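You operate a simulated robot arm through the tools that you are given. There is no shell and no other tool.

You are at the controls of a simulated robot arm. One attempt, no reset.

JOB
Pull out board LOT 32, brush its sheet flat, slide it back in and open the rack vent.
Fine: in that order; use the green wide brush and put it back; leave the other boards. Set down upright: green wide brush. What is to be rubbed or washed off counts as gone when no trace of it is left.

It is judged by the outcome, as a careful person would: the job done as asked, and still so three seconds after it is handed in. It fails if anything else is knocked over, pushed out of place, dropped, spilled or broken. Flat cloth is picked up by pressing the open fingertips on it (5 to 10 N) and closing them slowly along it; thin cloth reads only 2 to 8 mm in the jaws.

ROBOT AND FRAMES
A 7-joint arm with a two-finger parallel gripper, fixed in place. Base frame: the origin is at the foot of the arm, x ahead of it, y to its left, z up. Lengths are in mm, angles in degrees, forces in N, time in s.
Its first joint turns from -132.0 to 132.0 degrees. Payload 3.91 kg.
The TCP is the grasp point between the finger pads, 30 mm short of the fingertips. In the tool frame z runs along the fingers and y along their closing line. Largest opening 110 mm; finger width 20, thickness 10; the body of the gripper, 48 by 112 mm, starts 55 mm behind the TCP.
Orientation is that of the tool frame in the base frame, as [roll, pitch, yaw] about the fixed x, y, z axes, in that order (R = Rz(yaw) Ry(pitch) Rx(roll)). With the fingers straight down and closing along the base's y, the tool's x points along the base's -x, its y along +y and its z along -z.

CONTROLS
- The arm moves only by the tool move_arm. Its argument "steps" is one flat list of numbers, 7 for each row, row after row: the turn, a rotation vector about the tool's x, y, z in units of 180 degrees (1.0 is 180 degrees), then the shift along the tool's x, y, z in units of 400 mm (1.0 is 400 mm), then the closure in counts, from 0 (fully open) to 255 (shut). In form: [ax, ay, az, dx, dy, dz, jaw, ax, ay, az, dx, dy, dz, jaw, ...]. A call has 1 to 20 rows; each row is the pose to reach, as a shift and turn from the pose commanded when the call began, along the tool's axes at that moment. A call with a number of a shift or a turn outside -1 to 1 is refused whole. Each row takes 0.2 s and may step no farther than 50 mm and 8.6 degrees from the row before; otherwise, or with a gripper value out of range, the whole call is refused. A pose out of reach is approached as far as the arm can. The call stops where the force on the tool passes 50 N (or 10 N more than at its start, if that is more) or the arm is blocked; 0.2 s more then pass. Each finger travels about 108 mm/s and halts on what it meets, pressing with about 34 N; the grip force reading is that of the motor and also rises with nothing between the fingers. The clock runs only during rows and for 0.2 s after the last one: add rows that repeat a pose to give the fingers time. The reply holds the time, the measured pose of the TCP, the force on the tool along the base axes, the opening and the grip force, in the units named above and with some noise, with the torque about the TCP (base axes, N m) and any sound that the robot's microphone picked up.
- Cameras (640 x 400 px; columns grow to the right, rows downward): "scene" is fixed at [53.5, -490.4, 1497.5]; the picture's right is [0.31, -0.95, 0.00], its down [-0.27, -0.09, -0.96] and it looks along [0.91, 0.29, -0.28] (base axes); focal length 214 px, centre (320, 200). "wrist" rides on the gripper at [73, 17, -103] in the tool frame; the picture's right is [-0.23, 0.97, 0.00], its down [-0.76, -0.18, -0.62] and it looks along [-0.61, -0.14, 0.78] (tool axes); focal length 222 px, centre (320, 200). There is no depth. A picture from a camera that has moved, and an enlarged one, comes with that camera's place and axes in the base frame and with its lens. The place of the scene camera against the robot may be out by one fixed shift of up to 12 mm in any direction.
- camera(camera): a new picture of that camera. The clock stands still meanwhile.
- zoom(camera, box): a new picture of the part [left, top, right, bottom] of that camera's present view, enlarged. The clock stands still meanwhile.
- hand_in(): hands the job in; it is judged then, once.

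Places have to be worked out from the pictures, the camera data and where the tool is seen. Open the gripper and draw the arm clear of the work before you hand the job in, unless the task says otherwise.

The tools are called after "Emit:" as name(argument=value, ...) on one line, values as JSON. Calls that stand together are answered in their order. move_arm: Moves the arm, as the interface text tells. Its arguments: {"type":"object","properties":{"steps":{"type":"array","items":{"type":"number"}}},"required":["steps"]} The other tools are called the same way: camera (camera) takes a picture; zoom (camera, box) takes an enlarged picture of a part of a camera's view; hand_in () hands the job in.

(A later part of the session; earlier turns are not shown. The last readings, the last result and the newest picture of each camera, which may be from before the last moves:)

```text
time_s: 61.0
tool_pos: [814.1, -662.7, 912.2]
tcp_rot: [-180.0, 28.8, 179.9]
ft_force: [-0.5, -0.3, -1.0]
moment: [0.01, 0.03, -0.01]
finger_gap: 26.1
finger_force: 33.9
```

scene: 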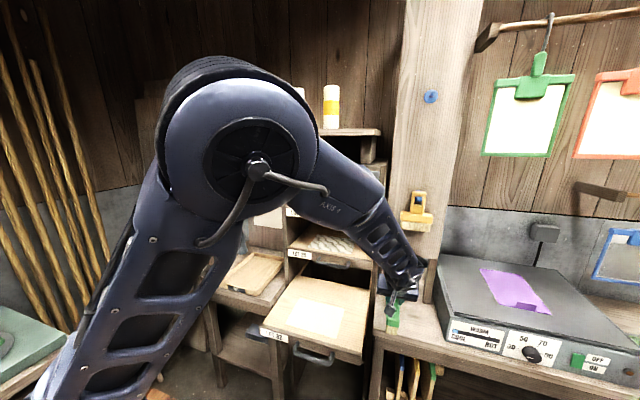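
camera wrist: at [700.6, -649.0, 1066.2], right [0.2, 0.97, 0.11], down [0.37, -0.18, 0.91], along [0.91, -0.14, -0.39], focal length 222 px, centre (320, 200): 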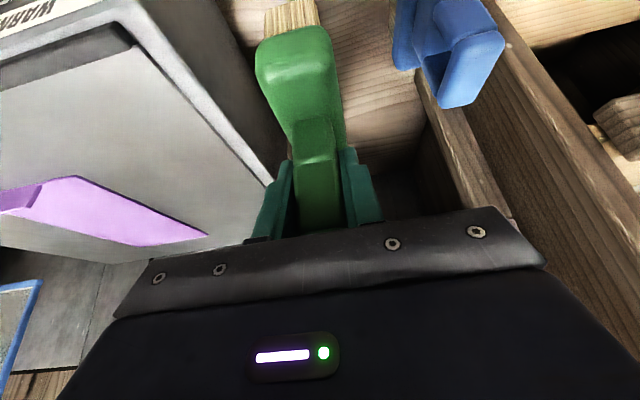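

Emit:
move_arm(steps=[0, 0, 0, 0.0012, 0, 0.0022, 240])

Emit:
move_arm(steps=[0, 0, 0, 0.0012, 0, 0.0022, 240])

```text
time_s: 61.4
tool_pos: [814.2, -662.6, 910.7]
tcp_rot: [180.0, 28.9, 179.9]
ft_force: [0.2, 0.0, -1.5]
moment: [0.01, -0.04, -0.01]
finger_gap: 25.8
finger_force: 33.7
```

```text
time_s: 61.8
tool_pos: [814.6, -661.8, 910.6]
tcp_rot: [179.9, 29.0, 179.9]
ft_force: [-0.2, -1.0, -1.0]
moment: [0.01, -0.01, 0.01]
finger_gap: 26.0
finger_force: 34.0
```

Emit:
move_arm(steps=[0, 0, 0, 0.0012, 0, 0.0022, 240])

Emit:
move_arm(steps=[0, 0, 0, 0.0012, 0, 0.0022, 240])

Emit:
zoom(camera="scene", box=[385, 275, 465, 335])

```text
time_s: 62.2
tool_pos: [814.7, -662.9, 909.7]
tcp_rot: [-180.0, 28.8, 179.9]
ft_force: [-1.9, 2.0, 5.9]
moment: [0.18, -0.04, 0.04]
finger_gap: 25.9
finger_force: 34.3
```

```text
time_s: 62.6
tool_pos: [814.9, -662.5, 909.7]
tcp_rot: [-179.9, 29.0, 179.9]
ft_force: [-3.1, 1.4, 19.0]
moment: [0.35, 0.86, 0.03]
finger_gap: 25.9
finger_force: 34.4
```

```text
6.67 times, centred on (425, 305) of scene
camera zoom: at [53.5, -490.4, 1497.5], right [0.31, -0.95, 0.0], down [-0.27, -0.09, -0.96], along [0.91, 0.29, -0.28], focal length 1430 px, centre (-380, -500)
```

zoom: 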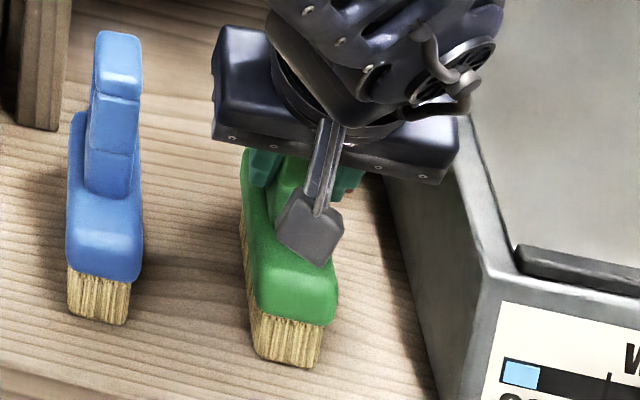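

The brush stands on the bench (19 N press). I ease off 0.7 mm and open the jaws gradually.

Emit:
move_arm(steps=[0, 0, 0, -0.0008, 0, -0.0015, 240, 0, 0, 0, -0.0008, 0, -0.0015, 200, 0, 0, 0, -0.0008, 0, -0.0015, 192, 0, 0, 0, -0.0008, 0, -0.0015, 184, 0, 0, 0, -0.0008, 0, -0.0015, 170, 0, 0, 0, -0.0008, 0, -0.0015, 145, 0, 0, 0, -0.0008, 0, -0.0015, 120, 0, 0, 0, -0.0008, 0, -0.0015, 93, 0, 0, 0, -0.0008, 0, -0.0015, 93])

Emit:
camera(camera="wrist")

Emit:
zoom(camera="scene", box=[385, 275, 465, 335])

```text
time_s: 64.6
tool_pos: [815.8, -663.2, 907.7]
tcp_rot: [180.0, 28.8, 179.9]
ft_force: [-0.2, 0.4, 0.8]
moment: [0.02, 0.02, -0.03]
finger_gap: 70.2
finger_force: 0.0
```

```text
taken
camera wrist: at [701.2, -646.1, 964.7], right [0.2, 0.97, 0.11], down [0.37, -0.18, 0.91], along [0.91, -0.14, -0.39], focal length 222 px, centre (320, 200)
```

wrist: 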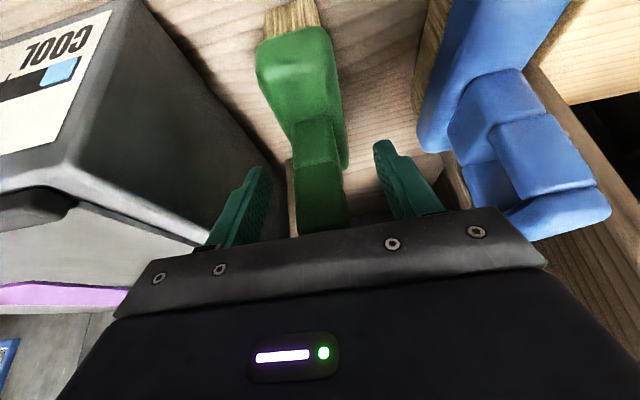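

```text
6.67 times, centred on (425, 305) of scene
camera zoom: at [53.5, -490.4, 1497.5], right [0.31, -0.95, 0.0], down [-0.27, -0.09, -0.96], along [0.91, 0.29, -0.28], focal length 1430 px, centre (-380, -500)
```

zoom: 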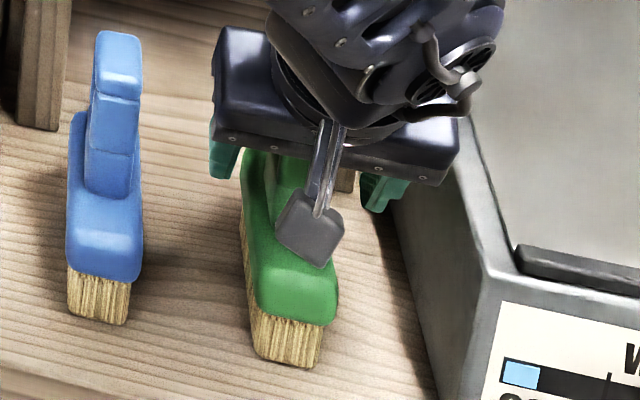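

The brush stands free. I retract along the tool axis 170 mm and check it.

Emit:
move_arm(steps=[0, 0, 0, 0, 0, -0.05, 93, 0, 0, 0, 0, 0, -0.125, 93, 0, 0, 0, 0, 0, -0.225, 93, 0, 0, 0, 0, 0, -0.325, 93, 0, 0, 0, 0, 0, -0.425, 93])

Emit:
camera(camera="wrist")

Emit:
camera(camera="scene")

Emit:
zoom(camera="scene", box=[375, 270, 455, 330])

```text
time_s: 65.8
tool_pos: [729.7, -662.5, 1058.0]
tcp_rot: [179.9, 28.9, 179.9]
ft_force: [0.1, -0.6, -1.6]
moment: [0.04, 0.01, 0.05]
finger_gap: 69.8
finger_force: 0.1
```

```text
taken
camera wrist: at [617.1, -645.3, 1113.4], right [0.2, 0.97, 0.11], down [0.37, -0.18, 0.91], along [0.91, -0.14, -0.39], focal length 222 px, centre (320, 200)
```

wrist: 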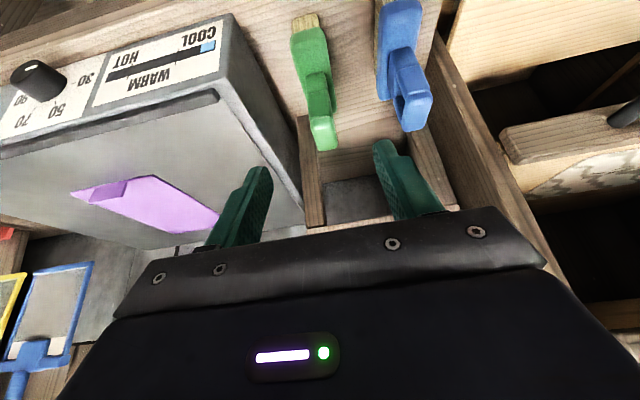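

```text
taken
```

scene: 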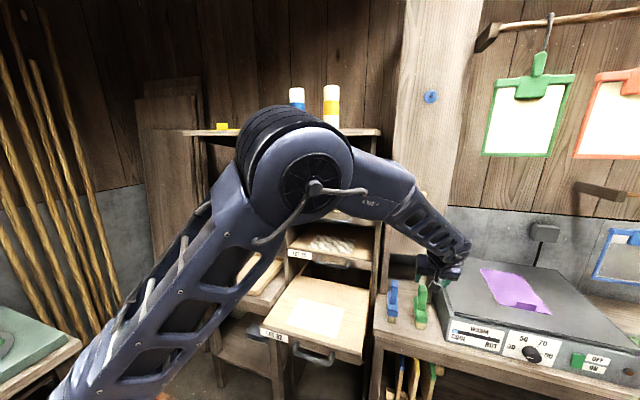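

```text
6.67 times, centred on (415, 300) of scene
camera zoom: at [53.5, -490.4, 1497.5], right [0.31, -0.95, 0.0], down [-0.27, -0.09, -0.96], along [0.91, 0.29, -0.28], focal length 1430 px, centre (-313, -467)
```

zoom: 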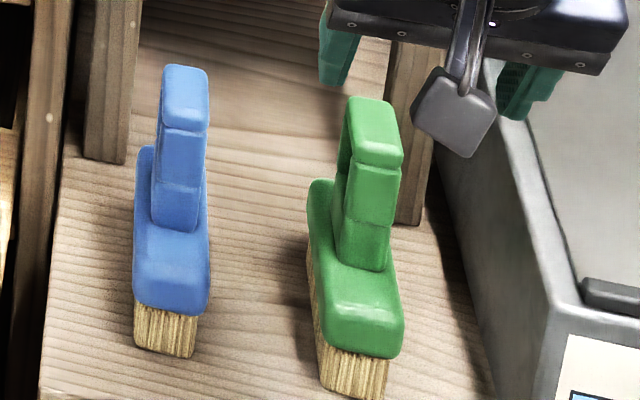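

The brush is back upright in its place. Now I return to above the LOT 32 handle with the jaws turned to close in the x–z plane.

Emit:
move_arm(steps=[0.00687, 0.00687, 0.04125, 0.03815, 0.0749, -0.00964, 93, 0.01373, 0.01373, 0.0825, 0.0763, 0.1498, -0.01928, 100, 0.0206, 0.0206, 0.12375, 0.11445, 0.2247, -0.02893, 110, 0.02747, 0.02747, 0.165, 0.1526, 0.2996, -0.03857, 120, 0.03433, 0.03433, 0.20625, 0.19075, 0.3745, -0.04821, 130, 0.0412, 0.0412, 0.2475, 0.2289, 0.4494, -0.05785, 140, 0.04807, 0.04807, 0.28875, 0.26705, 0.5243, -0.06749, 150, 0.05493, 0.05493, 0.33, 0.3052, 0.5992, -0.07713, 160, 0.0618, 0.0618, 0.37125, 0.34335, 0.6741, -0.08678, 170, 0.06867, 0.06867, 0.4125, 0.3815, 0.749, -0.09642, 176, 0.07553, 0.07553, 0.45375, 0.41965, 0.8239, -0.10606, 176, 0.0824, 0.0824, 0.495, 0.4578, 0.8988, -0.1157, 176])

Emit:
camera(camera="wrist")

Emit:
camera(camera="scene")

```text
time_s: 68.4
tool_pos: [550.4, -300.3, 1008.8]
tcp_rot: [170.0, 0.0, 89.8]
ft_force: [-0.3, 0.4, 0.5]
moment: [0.04, 0.01, -0.03]
finger_gap: 34.1
finger_force: 0.1
```

```text
taken
camera wrist: at [549.2, -228.3, 1113.7], right [0.96, -0.23, 0.17], down [-0.29, -0.76, 0.58], along [-0.01, -0.61, -0.8], focal length 222 px, centre (320, 200)
```

wrist: 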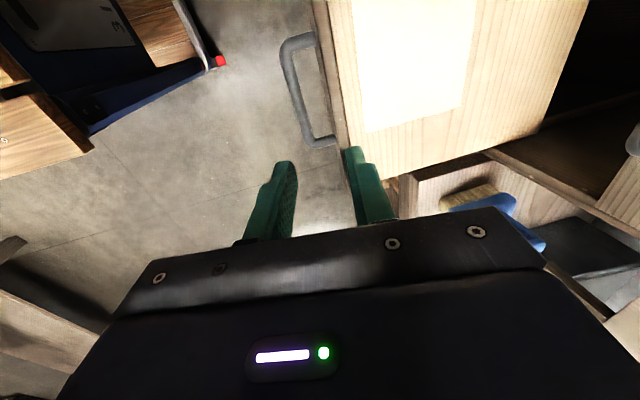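

```text
taken
```

scene: 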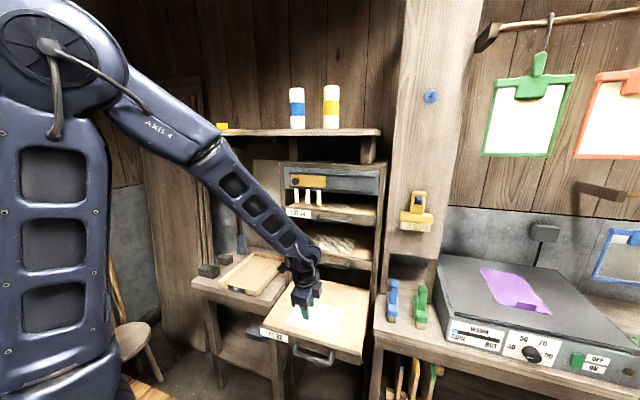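

The board hasn't moved noticeably. I zoom on the handle to fix the bar's place before lowering over it.

Emit:
zoom(camera="wrist", box=[240, 20, 400, 120])

Emit:
zoom(camera="wrist", box=[240, 80, 400, 180])

```text
4.00 times, centred on (320, 70) of wrist
camera zoom: at [549.2, -228.3, 1113.7], right [0.96, -0.23, 0.17], down [-0.29, -0.76, 0.58], along [-0.01, -0.61, -0.8], focal length 888 px, centre (320, 720)
```

zoom: 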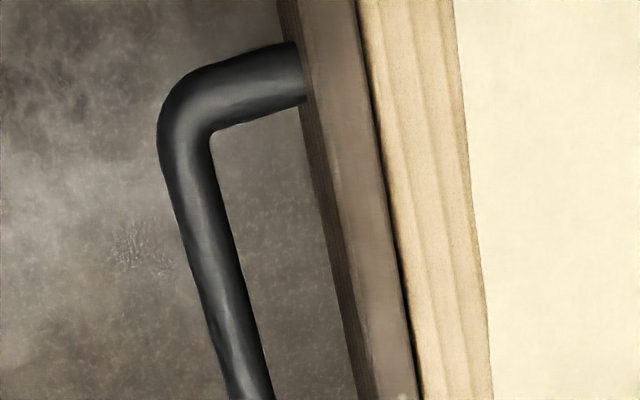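

```text
4.00 times, centred on (320, 130) of wrist
camera zoom: at [549.2, -228.3, 1113.7], right [0.96, -0.23, 0.17], down [-0.29, -0.76, 0.58], along [-0.01, -0.61, -0.8], focal length 888 px, centre (320, 480)
```

zoom: 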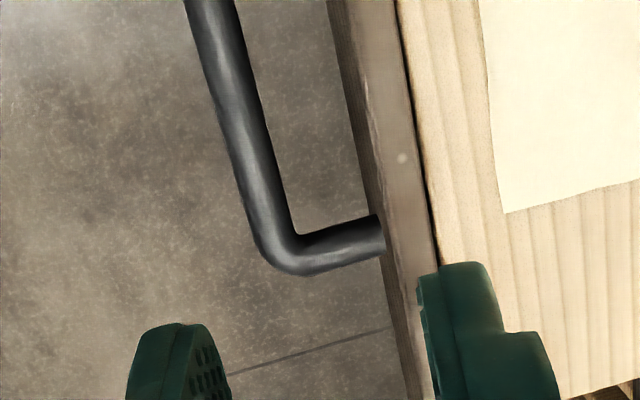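

The bar is at x≈558, z≈790. I lower along the tool axis so the open jaws straddle it.

Emit:
move_arm(steps=[0, 0, 0, -0.0017, -0.0191, 0.0967, 176, 0, 0, 0, -0.0034, -0.0382, 0.1934, 176, 0, 0, 0, -0.0051, -0.0572, 0.2901, 176, 0, 0, 0, -0.0068, -0.0763, 0.3868, 176, 0, 0, 0, -0.0068, -0.0763, 0.4268, 176, 0, 0, 0, -0.0068, -0.0763, 0.4668, 176])

Emit:
camera(camera="wrist")

Emit:
zoom(camera="scene", box=[280, 310, 360, 370])

```text
time_s: 69.8
tool_pos: [552.0, -306.2, 818.8]
tcp_rot: [170.0, 0.0, 90.0]
ft_force: [-0.6, -0.4, -0.2]
moment: [-0.03, -0.03, 0.01]
finger_gap: 34.3
finger_force: 0.1
```

```text
taken
camera wrist: at [551.0, -233.2, 924.2], right [0.96, -0.23, 0.17], down [-0.28, -0.76, 0.58], along [0.0, -0.61, -0.79], focal length 222 px, centre (320, 200)
```

wrist: 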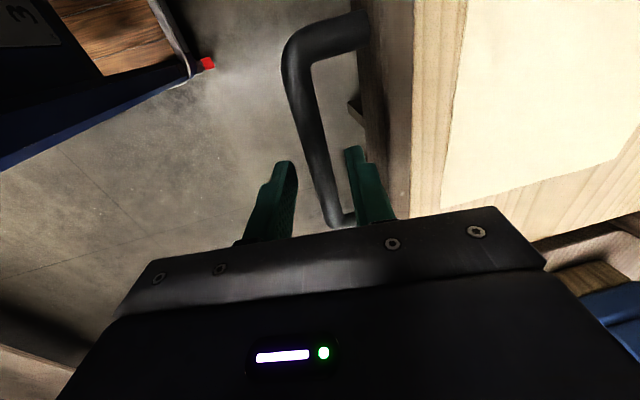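

```text
6.67 times, centred on (320, 340) of scene
camera zoom: at [53.5, -490.4, 1497.5], right [0.31, -0.95, 0.0], down [-0.27, -0.09, -0.96], along [0.91, 0.29, -0.28], focal length 1430 px, centre (320, -733)
```

zoom: 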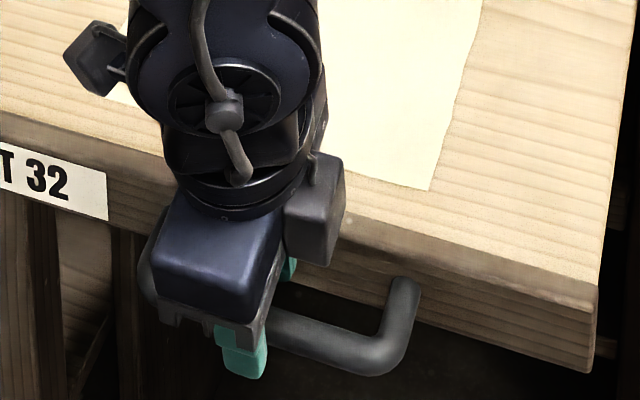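

The bar is between the fingers. I lower the last 17 mm and close to a loose cage.

Emit:
move_arm(steps=[0, 0, 0, 0.004, 0, 0.0225, 176, 0, 0, 0, 0.008, 0, 0.0425, 176, 0, 0, 0, 0.008, 0, 0.0425, 195, 0, 0, 0, 0.008, 0, 0.0425, 208, 0, 0, 0, 0.008, 0, 0.0425, 208])

Emit:
camera(camera="wrist")

```text
time_s: 71.0
tool_pos: [555.5, -303.4, 802.8]
tcp_rot: [169.9, 0.0, 89.9]
ft_force: [0.7, 0.5, -0.2]
moment: [-0.03, -0.01, 0.0]
finger_gap: 20.0
finger_force: 0.2
```

```text
taken
camera wrist: at [554.3, -230.4, 908.1], right [0.96, -0.23, 0.17], down [-0.28, -0.76, 0.58], along [0.0, -0.61, -0.79], focal length 222 px, centre (320, 200)
```

wrist: 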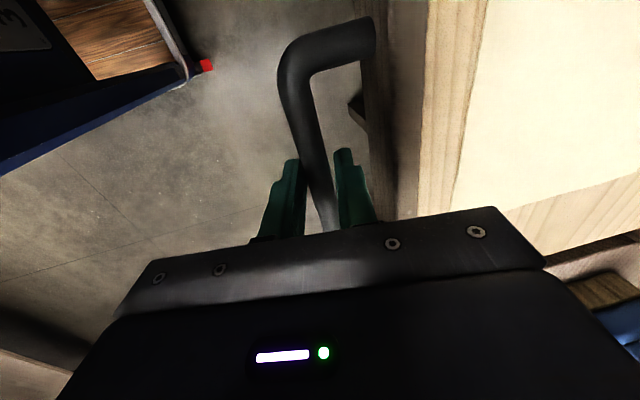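

The bar is loosely caged with no contact. I push the board in, tilting the tool forward gradually (10°→30°) as it goes.

Emit:
move_arm(steps=[-0.01111, 0, 0, 0, 0.03528, 0.0051, 208, -0.02222, 0, 0, 0, 0.06368, 0.0102, 208, -0.03333, 0, 0, 0, 0.09205, 0.01525, 208, -0.04444, 0, 0, 0, 0.12045, 0.02038, 208, -0.05556, 0, 0, 0, 0.14883, 0.02553, 208, -0.06667, 0, 0, 0, 0.17723, 0.03075, 208, -0.07778, 0, 0, 0, 0.2056, 0.03598, 208, -0.08889, 0, 0, 0, 0.23403, 0.0413, 208, -0.1, 0, 0, 0, 0.2624, 0.04665, 208, -0.11111, 0, 0, 0, 0.2908, 0.052, 208])

Emit:
camera(camera="scene")

```text
time_s: 73.2
tool_pos: [672.3, -303.8, 802.8]
tcp_rot: [150.0, 0.0, 89.9]
ft_force: [-2.2, -0.3, -0.6]
moment: [-0.06, 0.03, 0.02]
finger_gap: 21.6
finger_force: 1.3
```

```text
taken
```

scene: 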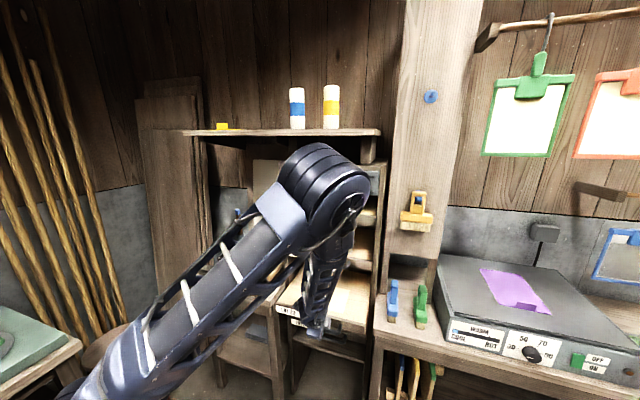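

The board slides in with ~2 N. The elbow is well away from the rack (around x≈330). I continue pushing while tilting to 45°.

Emit:
move_arm(steps=[-0.00926, 0, 0, 0, 0.0261, 0.01557, 208, -0.01852, 0, 0, 0, 0.0522, 0.03114, 208, -0.02778, 0, 0, 0, 0.0783, 0.04671, 208, -0.03704, 0, 0, 0, 0.1044, 0.06228, 208, -0.0463, 0, 0, 0, 0.1305, 0.07785, 208, -0.05556, 0, 0, 0, 0.1566, 0.09342, 208, -0.06481, 0, 0, 0, 0.1827, 0.10899, 208, -0.07407, 0, 0, 0, 0.2088, 0.12456, 208, -0.08333, 0, 0, 0, 0.2349, 0.14013, 208])

Emit:
camera(camera="scene")

Emit:
camera(camera="wrist")

```text
time_s: 75.2
tool_pos: [782.1, -301.7, 802.2]
tcp_rot: [135.1, 0.0, 89.9]
ft_force: [-1.0, -0.8, -3.0]
moment: [-0.05, 0.08, 0.0]
finger_gap: 21.6
finger_force: 1.4
```

```text
taken
```

scene: 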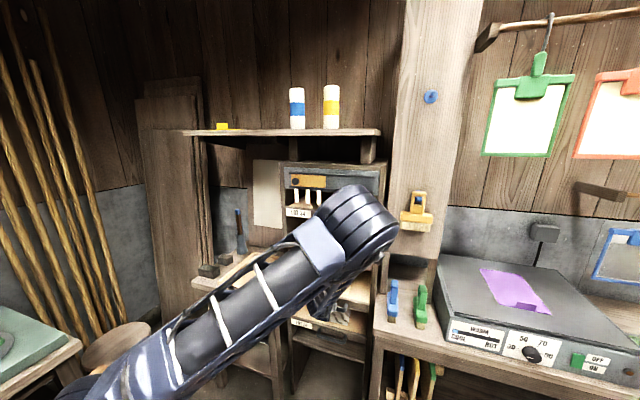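

```text
taken
camera wrist: at [721.2, -230.2, 887.7], right [0.69, -0.23, 0.69], down [-0.57, -0.76, 0.31], along [0.45, -0.61, -0.65], focal length 222 px, centre (320, 200)
```

wrist: 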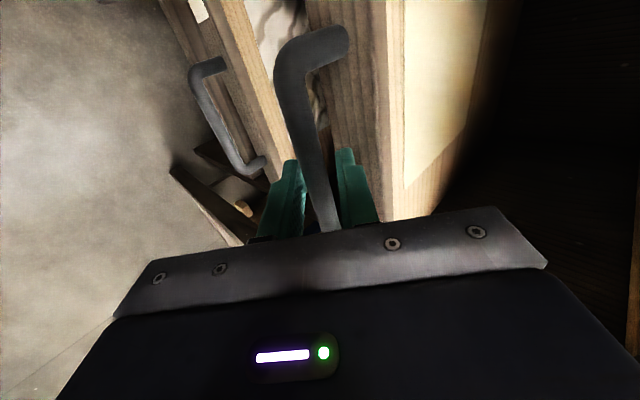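

About 16 mm to go. I push in 10 mm and then in small steps until it seats.

Emit:
move_arm(steps=[0, 0, 0, 0, 0.0088, 0.0088, 208, 0, 0, 0, 0, 0.0177, 0.0177, 208])

Emit:
move_arm(steps=[0, 0, 0, 0, 0.0035, 0.0035, 208, 0, 0, 0, 0, 0.0071, 0.0071, 208])

Emit:
move_arm(steps=[0, 0, 0, 0, 0.0035, 0.0035, 208])

```text
time_s: 75.8
tool_pos: [793.3, -302.7, 802.9]
tcp_rot: [135.0, 0.0, 90.0]
ft_force: [-1.5, 0.1, -1.6]
moment: [0.02, 0.07, 0.04]
finger_gap: 21.8
finger_force: 1.6
```

```text
time_s: 76.4
tool_pos: [795.9, -302.9, 801.6]
tcp_rot: [135.0, 0.0, 89.9]
ft_force: [-1.8, 1.3, -2.5]
moment: [-0.01, 0.09, 0.06]
finger_gap: 21.5
finger_force: 1.2
```

```text
time_s: 76.8
tool_pos: [798.2, -302.4, 801.9]
tcp_rot: [135.0, 0.0, 89.9]
ft_force: [-1.3, 0.5, -1.7]
moment: [0.02, 0.06, 0.02]
finger_gap: 21.3
finger_force: 1.2
```

Emit:
move_arm(steps=[0, 0, 0, 0, 0.0018, 0.0018, 208, 0, 0, 0, 0, 0.0035, 0.0035, 208])

Emit:
move_arm(steps=[0, 0, 0, 0, 0.0018, 0.0018, 208, 0, 0, 0, 0, 0.0035, 0.0035, 208])

Emit:
zoom(camera="scene", box=[270, 240, 400, 340])

```text
time_s: 77.4
tool_pos: [800.2, -302.6, 801.2]
tcp_rot: [135.0, 0.1, 90.0]
ft_force: [-1.9, 0.8, -2.2]
moment: [-0.01, 0.07, 0.01]
finger_gap: 21.0
finger_force: 1.0
```

```text
time_s: 78.0
tool_pos: [802.5, -302.2, 801.1]
tcp_rot: [134.9, -0.1, 90.0]
ft_force: [-3.4, 1.4, -2.3]
moment: [0.04, 0.08, 0.03]
finger_gap: 22.2
finger_force: 1.4
```

```text
4.00 times, centred on (335, 290) of scene
camera zoom: at [53.5, -490.4, 1497.5], right [0.31, -0.95, 0.0], down [-0.27, -0.09, -0.96], along [0.91, 0.29, -0.28], focal length 858 px, centre (260, -160)
```

zoom: 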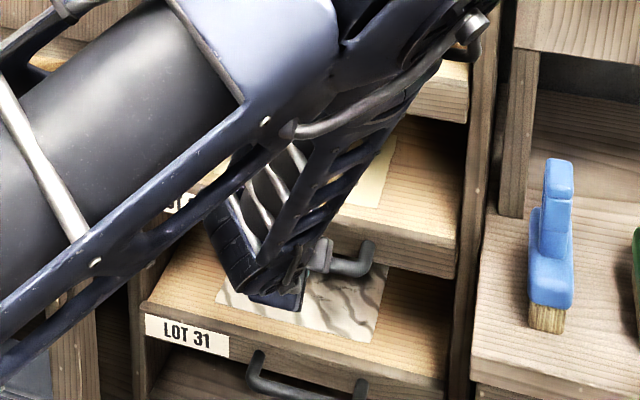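

The front corner is close to its original picture position. I compare using exactly the same zoom boxes as at the start.

Emit:
zoom(camera="scene", box=[270, 280, 400, 361])

Emit:
zoom(camera="scene", box=[330, 250, 400, 320])

```text
4.92 times, centred on (335, 320) of scene
camera zoom: at [53.5, -490.4, 1497.5], right [0.31, -0.95, 0.0], down [-0.27, -0.09, -0.96], along [0.91, 0.29, -0.28], focal length 1056 px, centre (246, -393)
```

zoom: 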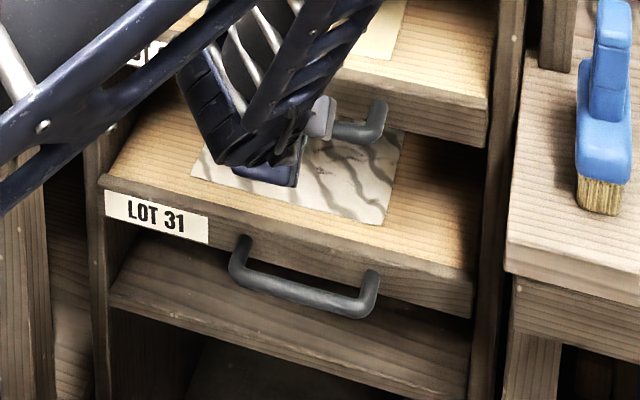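

```text
5.71 times, centred on (365, 285) of scene
camera zoom: at [53.5, -490.4, 1497.5], right [0.31, -0.95, 0.0], down [-0.27, -0.09, -0.96], along [0.91, 0.29, -0.28], focal length 1226 px, centre (63, -286)
```

zoom: 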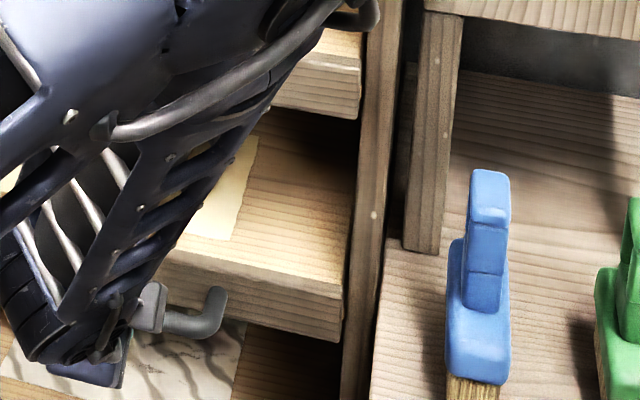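

It matches the starting picture nearly exactly. I push 1 mm at a time to feel for the end stop.

Emit:
move_arm(steps=[0, 0, 0, 0, 0.0018, 0.0018, 208])

Emit:
move_arm(steps=[0, 0, 0, 0, 0.0018, 0.0018, 208])

Emit:
move_arm(steps=[0, 0, 0, 0, 0.0018, 0.0018, 208])

```text
time_s: 78.4
tool_pos: [803.9, -302.9, 801.6]
tcp_rot: [134.9, 0.0, 90.0]
ft_force: [-5.0, 0.1, -1.7]
moment: [-0.02, 0.11, 0.07]
finger_gap: 22.9
finger_force: 2.0
```

```text
time_s: 78.8
tool_pos: [805.0, -303.0, 802.2]
tcp_rot: [135.1, 0.0, 90.0]
ft_force: [-8.0, 0.2, -4.5]
moment: [-0.06, 0.19, 0.09]
finger_gap: 24.5
finger_force: 4.4
```

```text
time_s: 79.2
tool_pos: [805.1, -303.7, 801.2]
tcp_rot: [134.9, -0.1, 89.9]
ft_force: [-11.9, 2.0, -5.2]
moment: [-0.02, 0.3, 0.15]
finger_gap: 26.5
finger_force: 6.0
```

The board is seated against its stop (12 N). I unload by backing 4 mm, open the jaws, and withdraw along the tool axis.

Emit:
move_arm(steps=[0, 0, 0, 0, -0.0071, -0.0071, 208, 0, 0, 0, 0, -0.0071, -0.0071, 190, 0, 0, 0, 0, -0.0071, -0.0071, 176, 0, 0, 0, 0, -0.0071, -0.0071, 176, 0, 0, 0, 0, -0.0071, -0.0571, 176, 0, 0, 0, 0, -0.0071, -0.1571, 176, 0, 0, 0, 0, -0.0071, -0.2571, 176, 0, 0, 0, 0, -0.0071, -0.3571, 176, 0, 0, 0, 0, -0.0071, -0.4571, 176])

Emit:
camera(camera="scene")

Emit:
camera(camera="wrist")

```text
time_s: 81.2
tool_pos: [675.7, -305.0, 928.2]
tcp_rot: [135.0, 0.1, 90.0]
ft_force: [0.7, 0.5, -0.4]
moment: [-0.03, -0.01, 0.0]
finger_gap: 34.1
finger_force: 0.1
```

```text
taken
```

scene: 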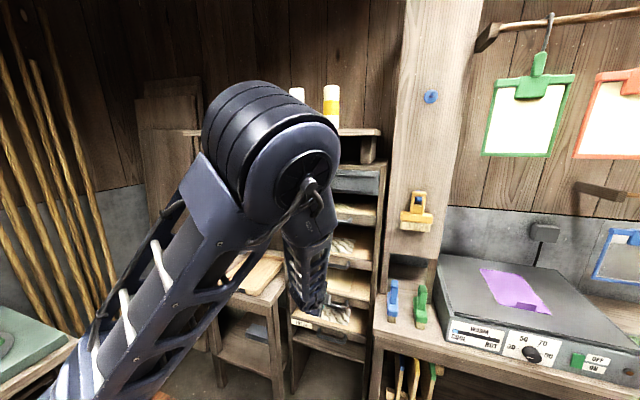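

```text
taken
camera wrist: at [614.0, -232.5, 1013.7], right [0.69, -0.23, 0.69], down [-0.57, -0.76, 0.31], along [0.45, -0.61, -0.65], focal length 222 px, centre (320, 200)
```

wrist: 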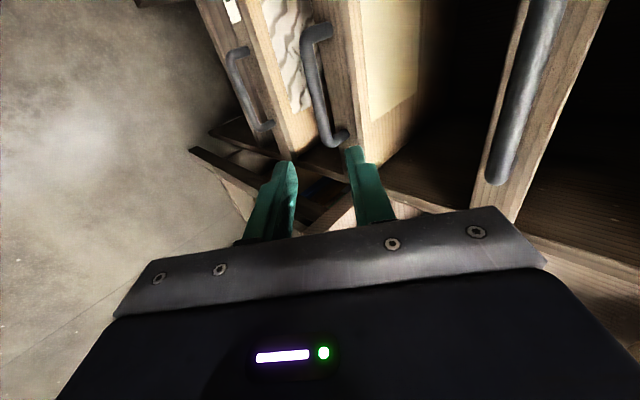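

LOT 32 is seated and the brush stands in place. Now the vent: I raise the arm in front of the rack and turn the tool to face the vent panel with jaws closing along y.

Emit:
move_arm(steps=[-0.00545, -0.00545, -0.04141, 0.02188, 0.06572, -0.07328, 176, -0.0109, -0.0109, -0.08282, 0.04375, 0.13143, -0.14657, 176, -0.01635, -0.01635, -0.12423, 0.06563, 0.19715, -0.21985, 176, -0.0218, -0.0218, -0.16563, 0.0875, 0.26287, -0.29313, 176, -0.02725, -0.02725, -0.20704, 0.10938, 0.32858, -0.36642, 176, -0.0327, -0.0327, -0.24845, 0.13125, 0.3943, -0.4397, 176, -0.03815, -0.03815, -0.28986, 0.15313, 0.46002, -0.51298, 176, -0.0436, -0.0436, -0.33127, 0.175, 0.52573, -0.58627, 170, -0.04905, -0.04905, -0.37268, 0.19688, 0.59145, -0.65955, 160, -0.0545, -0.0545, -0.41408, 0.21875, 0.65717, -0.73283, 150, -0.05995, -0.05995, -0.45549, 0.24063, 0.72288, -0.80612, 140, -0.0654, -0.0654, -0.4969, 0.2625, 0.7886, -0.8794, 140])

Emit:
camera(camera="wrist")

Emit:
camera(camera="scene")

```text
time_s: 83.8
tool_pos: [647.8, -198.5, 1401.0]
tcp_rot: [-179.9, 59.9, -179.9]
ft_force: [0.3, -0.4, -0.4]
moment: [-0.02, 0.01, -0.03]
finger_gap: 49.7
finger_force: 0.1
out of reach, approached as far as the arm can: row 6, 7
```

```text
taken
camera wrist: at [521.1, -182.1, 1390.0], right [0.11, 0.97, 0.2], down [-0.16, -0.18, 0.97], along [0.98, -0.14, 0.13], focal length 222 px, centre (320, 200)
```

wrist: 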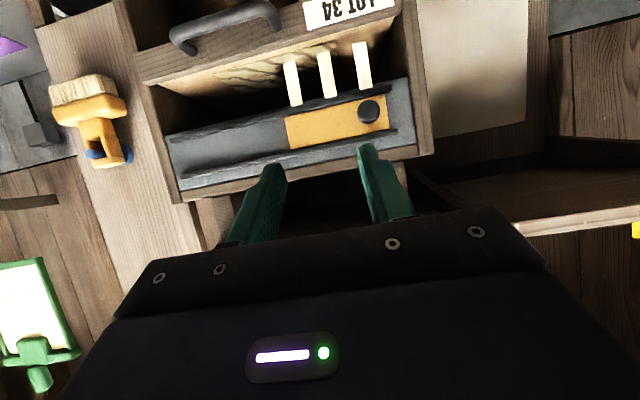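

```text
taken
```

scene: 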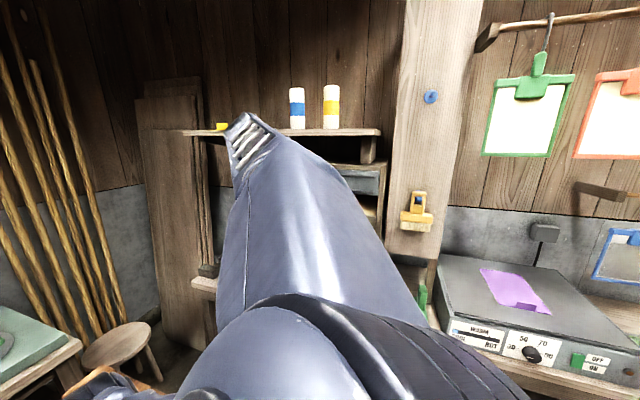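

Now a clear wrist view of the vent. I zoom in on the knob, slider and rails.

Emit:
zoom(camera="wrist", box=[150, 60, 430, 235])

Emit:
zoom(camera="wrist", box=[310, 70, 430, 145])

```text
2.29 times, centred on (290, 148) of wrist
camera zoom: at [521.1, -182.1, 1390.0], right [0.11, 0.97, 0.2], down [-0.16, -0.18, 0.97], along [0.98, -0.14, 0.13], focal length 508 px, centre (389, 320)
```

zoom: 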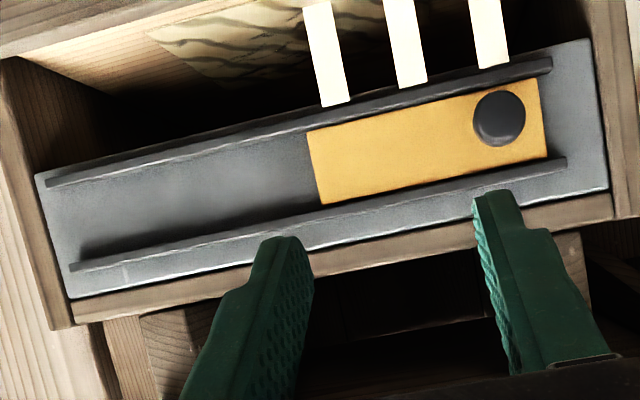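

```text
5.33 times, centred on (370, 108) of wrist
camera zoom: at [521.1, -182.1, 1390.0], right [0.11, 0.97, 0.2], down [-0.16, -0.18, 0.97], along [0.98, -0.14, 0.13], focal length 1185 px, centre (53, 693)
```

zoom: 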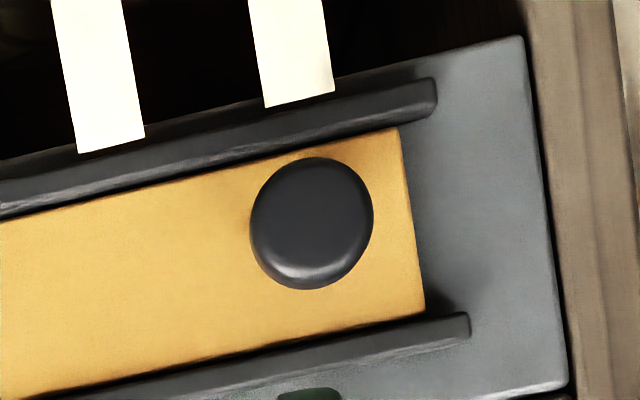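

The knob cap is at about (840, −139.5, 1329), ~31 mm across, on a slider between two rails, with the free rail length toward −y. I move to a pre-grasp 80 mm in front of it with the jaws at 50 mm.

Emit:
move_arm(steps=[0, 0, 0, -0.0213, 0.0369, 0.0656, 140, 0, 0, 0, -0.0425, 0.0738, 0.1311, 140, 0, 0, 0, -0.0638, 0.1106, 0.1967, 140, 0, 0, 0, -0.085, 0.1475, 0.2622, 140])

Emit:
camera(camera="wrist")

Emit:
zoom(camera="wrist", box=[230, 60, 430, 185])

```text
time_s: 84.8
tool_pos: [755.9, -139.2, 1377.7]
tcp_rot: [179.9, 60.0, 180.0]
ft_force: [-0.1, 0.4, 0.8]
moment: [0.03, 0.01, 0.01]
finger_gap: 49.8
finger_force: 0.0
```

```text
taken
camera wrist: at [629.8, -123.0, 1367.4], right [0.12, 0.97, 0.2], down [-0.16, -0.18, 0.97], along [0.98, -0.14, 0.14], focal length 222 px, centre (320, 200)
```

wrist: 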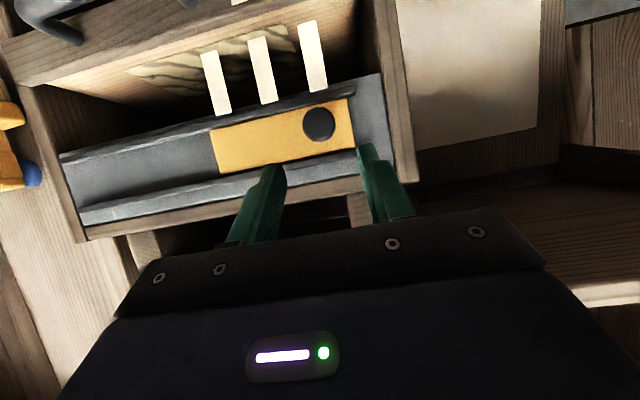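

```text
3.20 times, centred on (330, 122) of wrist
camera zoom: at [629.8, -123.0, 1367.4], right [0.12, 0.97, 0.2], down [-0.16, -0.18, 0.97], along [0.98, -0.14, 0.14], focal length 711 px, centre (288, 448)
```

zoom: 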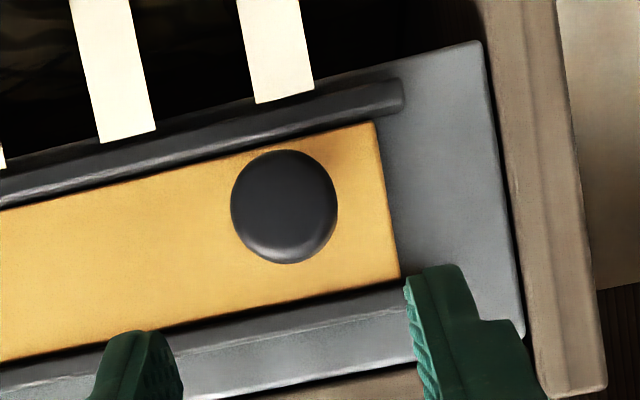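

The knob is exactly on the tool axis, 98 mm ahead. I advance 80 mm so the fingertips straddle the cap.

Emit:
move_arm(steps=[0, 0, 0, 0, -0.0005, 0.06, 140, 0, 0, 0, 0, -0.001, 0.12, 140, 0, 0, 0, 0, -0.0015, 0.17, 140, 0, 0, 0, 0, -0.0015, 0.2, 140])

Emit:
camera(camera="wrist")

Emit:
zoom(camera="wrist", box=[230, 100, 430, 225])

```text
time_s: 85.8
tool_pos: [827.1, -140.8, 1336.8]
tcp_rot: [-179.9, 60.0, 179.9]
ft_force: [-0.5, 0.3, 1.5]
moment: [0.02, 0.0, -0.01]
finger_gap: 49.6
finger_force: 0.0
```

```text
taken
camera wrist: at [699.8, -124.3, 1326.7], right [0.11, 0.97, 0.2], down [-0.16, -0.18, 0.97], along [0.98, -0.14, 0.13], focal length 222 px, centre (320, 200)
```

wrist: 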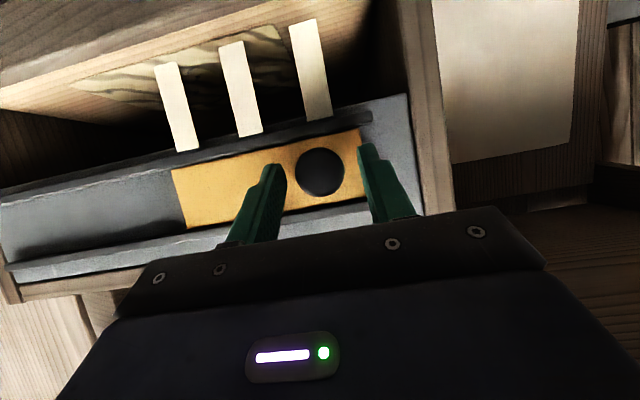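

```text
3.20 times, centred on (330, 162) of wrist
camera zoom: at [699.8, -124.3, 1326.7], right [0.11, 0.97, 0.2], down [-0.16, -0.18, 0.97], along [0.98, -0.14, 0.13], focal length 711 px, centre (288, 320)
```

zoom: 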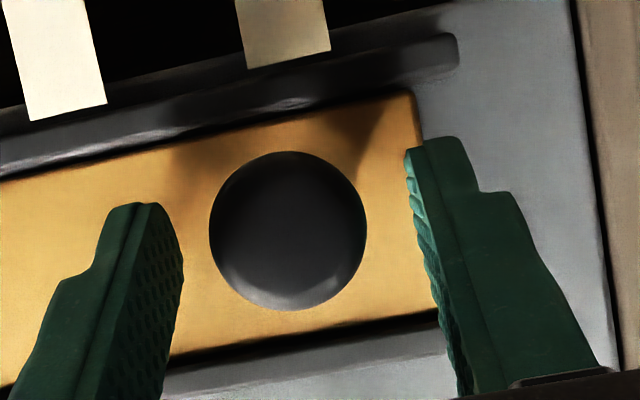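

The fingers straddle the knob cap. I close gently on it.

Emit:
move_arm(steps=[0, 0, 0, 0, -0.002, 0, 155, 0, 0, 0, 0, -0.002, 0, 170, 0, 0, 0, 0, -0.002, 0, 180, 0, 0, 0, 0, -0.002, 0, 195, 0, 0, 0, 0, -0.002, 0, 215, 0, 0, 0, 0, -0.002, 0, 215])

Emit:
zoom(camera="wrist", box=[230, 100, 430, 225])

```text
time_s: 87.2
tool_pos: [825.7, -142.0, 1336.7]
tcp_rot: [-180.0, 60.1, 179.9]
ft_force: [0.2, 0.9, 0.7]
moment: [0.0, -0.08, 0.04]
finger_gap: 29.3
finger_force: 45.2
```

```text
3.20 times, centred on (330, 162) of wrist
camera zoom: at [699.8, -124.5, 1326.5], right [0.11, 0.97, 0.2], down [-0.16, -0.18, 0.97], along [0.98, -0.14, 0.13], focal length 711 px, centre (288, 320)
```

zoom: 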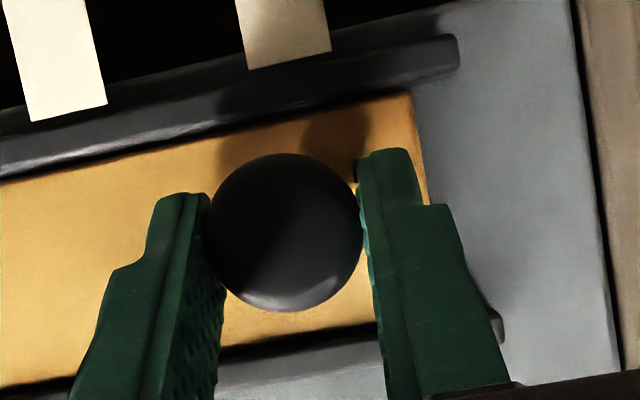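

Knob gripped at 29.3 mm. I slide it toward −y (to the right) 50 mm and check the force and what appears behind it.

Emit:
move_arm(steps=[0, 0, 0, 0, -0.015, 0, 215, 0, 0, 0, 0, -0.04, 0, 215, 0, 0, 0, 0, -0.07, 0, 215, 0, 0, 0, 0, -0.1, 0, 215, 0, 0, 0, 0, -0.125, 0, 215])

Emit:
camera(camera="wrist")

```text
time_s: 88.4
tool_pos: [826.6, -190.0, 1337.5]
tcp_rot: [-179.9, 60.0, 179.9]
ft_force: [-1.5, 0.8, -12.5]
moment: [-0.06, -0.27, -0.14]
finger_gap: 29.5
finger_force: 45.0
```

```text
taken
camera wrist: at [699.8, -173.7, 1326.6], right [0.11, 0.97, 0.2], down [-0.16, -0.18, 0.97], along [0.98, -0.14, 0.13], focal length 222 px, centre (320, 200)
```

wrist: 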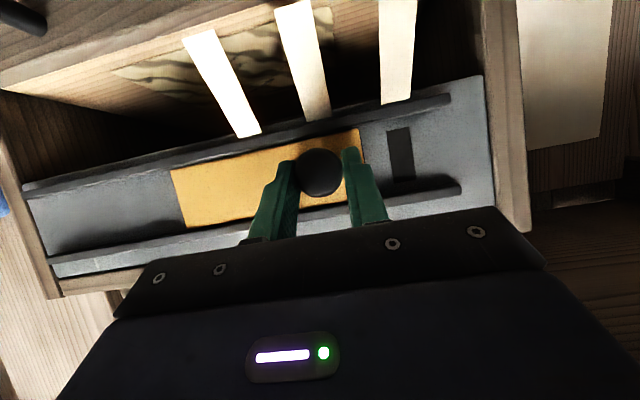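

Sliding uncovers a dark vent slot and the strips begin to flutter, so this is the opening direction. I continue sliding with a slight downward correction.

Emit:
move_arm(steps=[0, 0, 0, 0.0015, -0.025, 0.0009, 215, 0, 0, 0, 0.0015, -0.05, 0.0009, 215, 0, 0, 0, 0.0015, -0.075, 0.0009, 215, 0, 0, 0, 0.0015, -0.1, 0.0009, 215, 0, 0, 0, 0.0015, -0.125, 0.0009, 215])

Emit:
camera(camera="wrist")

```text
time_s: 89.6
tool_pos: [826.8, -239.8, 1337.3]
tcp_rot: [-180.0, 59.9, 179.9]
ft_force: [0.1, -0.2, 0.3]
moment: [0.02, -0.59, -0.06]
finger_gap: 29.6
finger_force: 45.0
```

```text
taken
camera wrist: at [699.9, -224.1, 1326.5], right [0.11, 0.97, 0.2], down [-0.16, -0.18, 0.97], along [0.98, -0.14, 0.14], focal length 222 px, centre (320, 200)
```

wrist: 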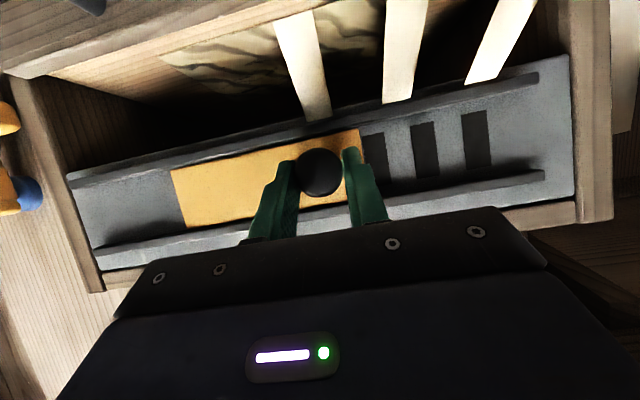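

Three slots are open; I keep sliding until the end stop or no slots remain covered.

Emit:
move_arm(steps=[0, 0, 0, 0, -0.025, 0, 215, 0, 0, 0, 0, -0.05, 0, 215, 0, 0, 0, 0, -0.075, 0, 215])

Emit:
camera(camera="wrist")

```text
time_s: 90.4
tool_pos: [826.4, -269.6, 1337.3]
tcp_rot: [180.0, 60.0, 179.8]
ft_force: [-12.0, 0.0, 1.5]
moment: [-0.01, -0.48, -0.03]
finger_gap: 29.5
finger_force: 45.5
```

```text
taken
camera wrist: at [699.9, -253.2, 1326.6], right [0.12, 0.97, 0.2], down [-0.16, -0.18, 0.97], along [0.98, -0.14, 0.13], focal length 222 px, centre (320, 200)
```

wrist: 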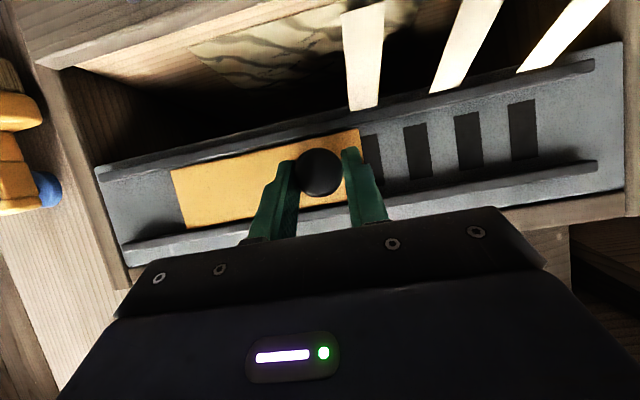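

A fourth slot is appearing. I ease off the x force slightly and keep sliding.

Emit:
move_arm(steps=[0, 0, 0, 0.0008, -0.025, -0.0013, 215, 0, 0, 0, 0.0008, -0.05, -0.0013, 215])

Emit:
move_arm(steps=[0, 0, 0, 0, -0.0125, 0, 215, 0, 0, 0, 0, -0.025, 0, 215])

Emit:
camera(camera="wrist")

```text
time_s: 91.0
tool_pos: [825.6, -290.0, 1337.6]
tcp_rot: [-179.8, 60.0, 180.0]
ft_force: [4.0, 0.2, -0.5]
moment: [0.1, -0.68, -0.14]
finger_gap: 29.5
finger_force: 44.7
```

```text
time_s: 91.6
tool_pos: [826.0, -290.6, 1337.3]
tcp_rot: [179.8, 60.0, -179.5]
ft_force: [12.3, 13.5, -1.1]
moment: [0.1, -0.51, -0.03]
finger_gap: 29.3
finger_force: 45.1
stopped in row 2: the force on the tool passed its limit at 55 N (the readings are from after the stop); the commanded pose is now the measured one
```

```text
taken
camera wrist: at [699.6, -275.6, 1326.4], right [0.1, 0.97, 0.2], down [-0.16, -0.18, 0.97], along [0.98, -0.13, 0.14], focal length 222 px, centre (320, 200)
```

wrist: 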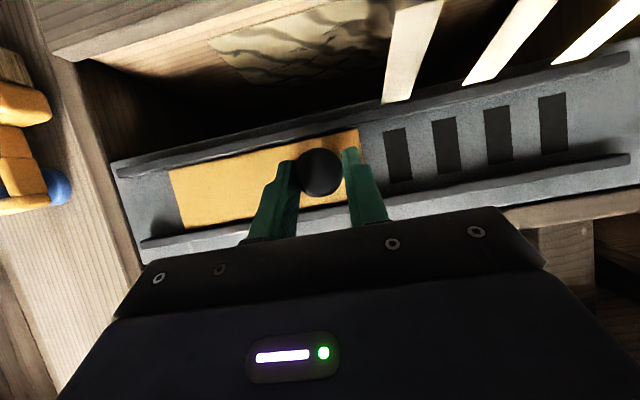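

The slider reached its end stop with all four slots fully open and the strips streaming. I open the jaws and withdraw along the tool axis.

Emit:
move_arm(steps=[0, 0, 0, 0, 0, 0, 190, 0, 0, 0, 0, 0, 0, 170, 0, 0, 0, 0, 0, 0, 150, 0, 0, 0, 0, 0, 0, 135, 0, 0, 0, 0, 0, 0, 135, 0, 0, 0, 0, 0, -0.05, 135, 0, 0, 0, 0, 0, -0.125, 135, 0, 0, 0, 0, 0, -0.225, 135, 0, 0, 0, 0, 0, -0.325, 135, 0, 0, 0, 0, 0, -0.425, 135])

Emit:
camera(camera="wrist")

Emit:
camera(camera="scene")

```text
time_s: 93.8
tool_pos: [678.2, -294.0, 1421.9]
tcp_rot: [179.9, 60.0, -179.6]
ft_force: [-0.3, 0.6, 0.4]
moment: [-0.01, 0.05, -0.01]
finger_gap: 51.9
finger_force: 0.0
```

```text
taken
camera wrist: at [551.6, -278.5, 1412.1], right [0.1, 0.97, 0.2], down [-0.16, -0.18, 0.97], along [0.98, -0.13, 0.14], focal length 222 px, centre (320, 200)
```

wrist: 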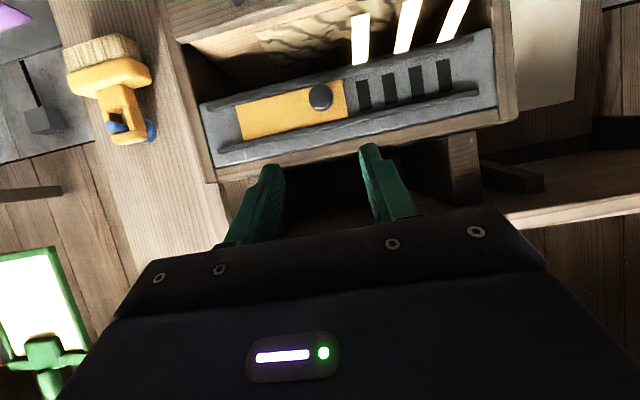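

```text
taken
```

scene: 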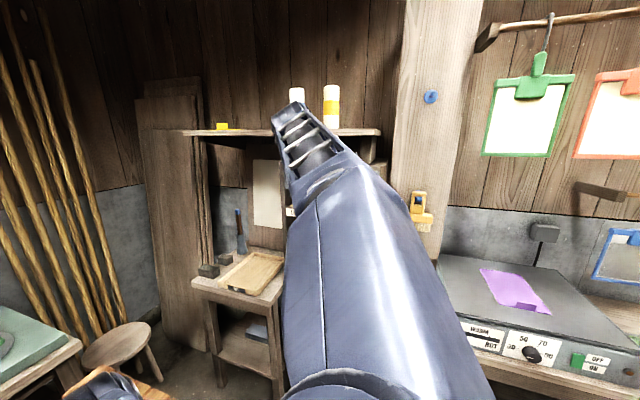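

The vent is fully open and the knob is free. I draw the arm back and up to its starting pose, tool down and jaws open, so the scene camera can see everything.

Emit:
move_arm(steps=[0, 0.0417, 0, -0.0369, 0.0391, -0.0404, 120, 0, 0.0833, 0, -0.0738, 0.0781, -0.0809, 100, 0, 0.125, 0, -0.1107, 0.1172, -0.1213, 80, 0, 0.1667, 0, -0.1477, 0.1563, -0.1618, 60, 0, 0.2083, 0, -0.1846, 0.1953, -0.2022, 40, 0, 0.25, 0, -0.2215, 0.2344, -0.2426, 20, 0, 0.2917, 0, -0.2584, 0.2734, -0.2831, 0, 0, 0.3333, 0, -0.2953, 0.3125, -0.3235, 0])

Emit:
camera(camera="scene")

Emit:
camera(camera="wrist")

```text
time_s: 95.6
tool_pos: [622.8, -156.9, 1592.2]
tcp_rot: [-179.6, 0.0, -179.1]
ft_force: [0.5, 8.3, 1.5]
moment: [-0.73, -0.03, 0.01]
finger_gap: 109.9
finger_force: 0.0
```

```text
taken
```

scene: 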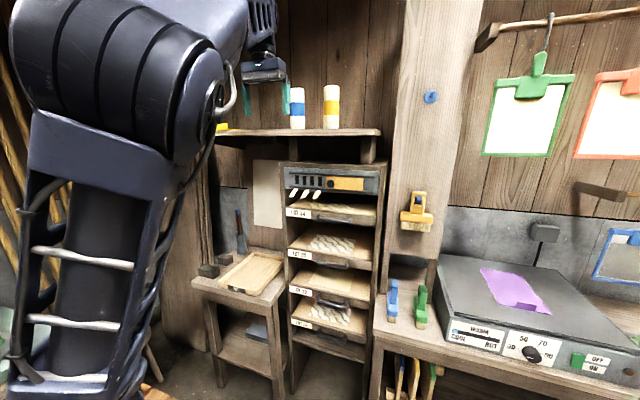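

```text
taken
camera wrist: at [549.3, -141.2, 1694.7], right [0.21, 0.98, -0.01], down [0.76, -0.16, 0.63], along [0.61, -0.14, -0.78], focal length 222 px, centre (320, 200)
```

wrist: 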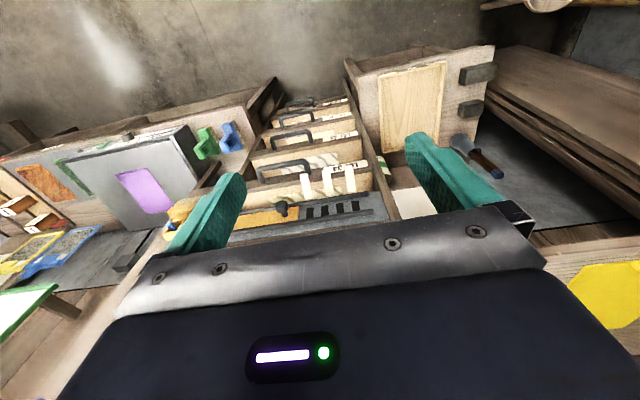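

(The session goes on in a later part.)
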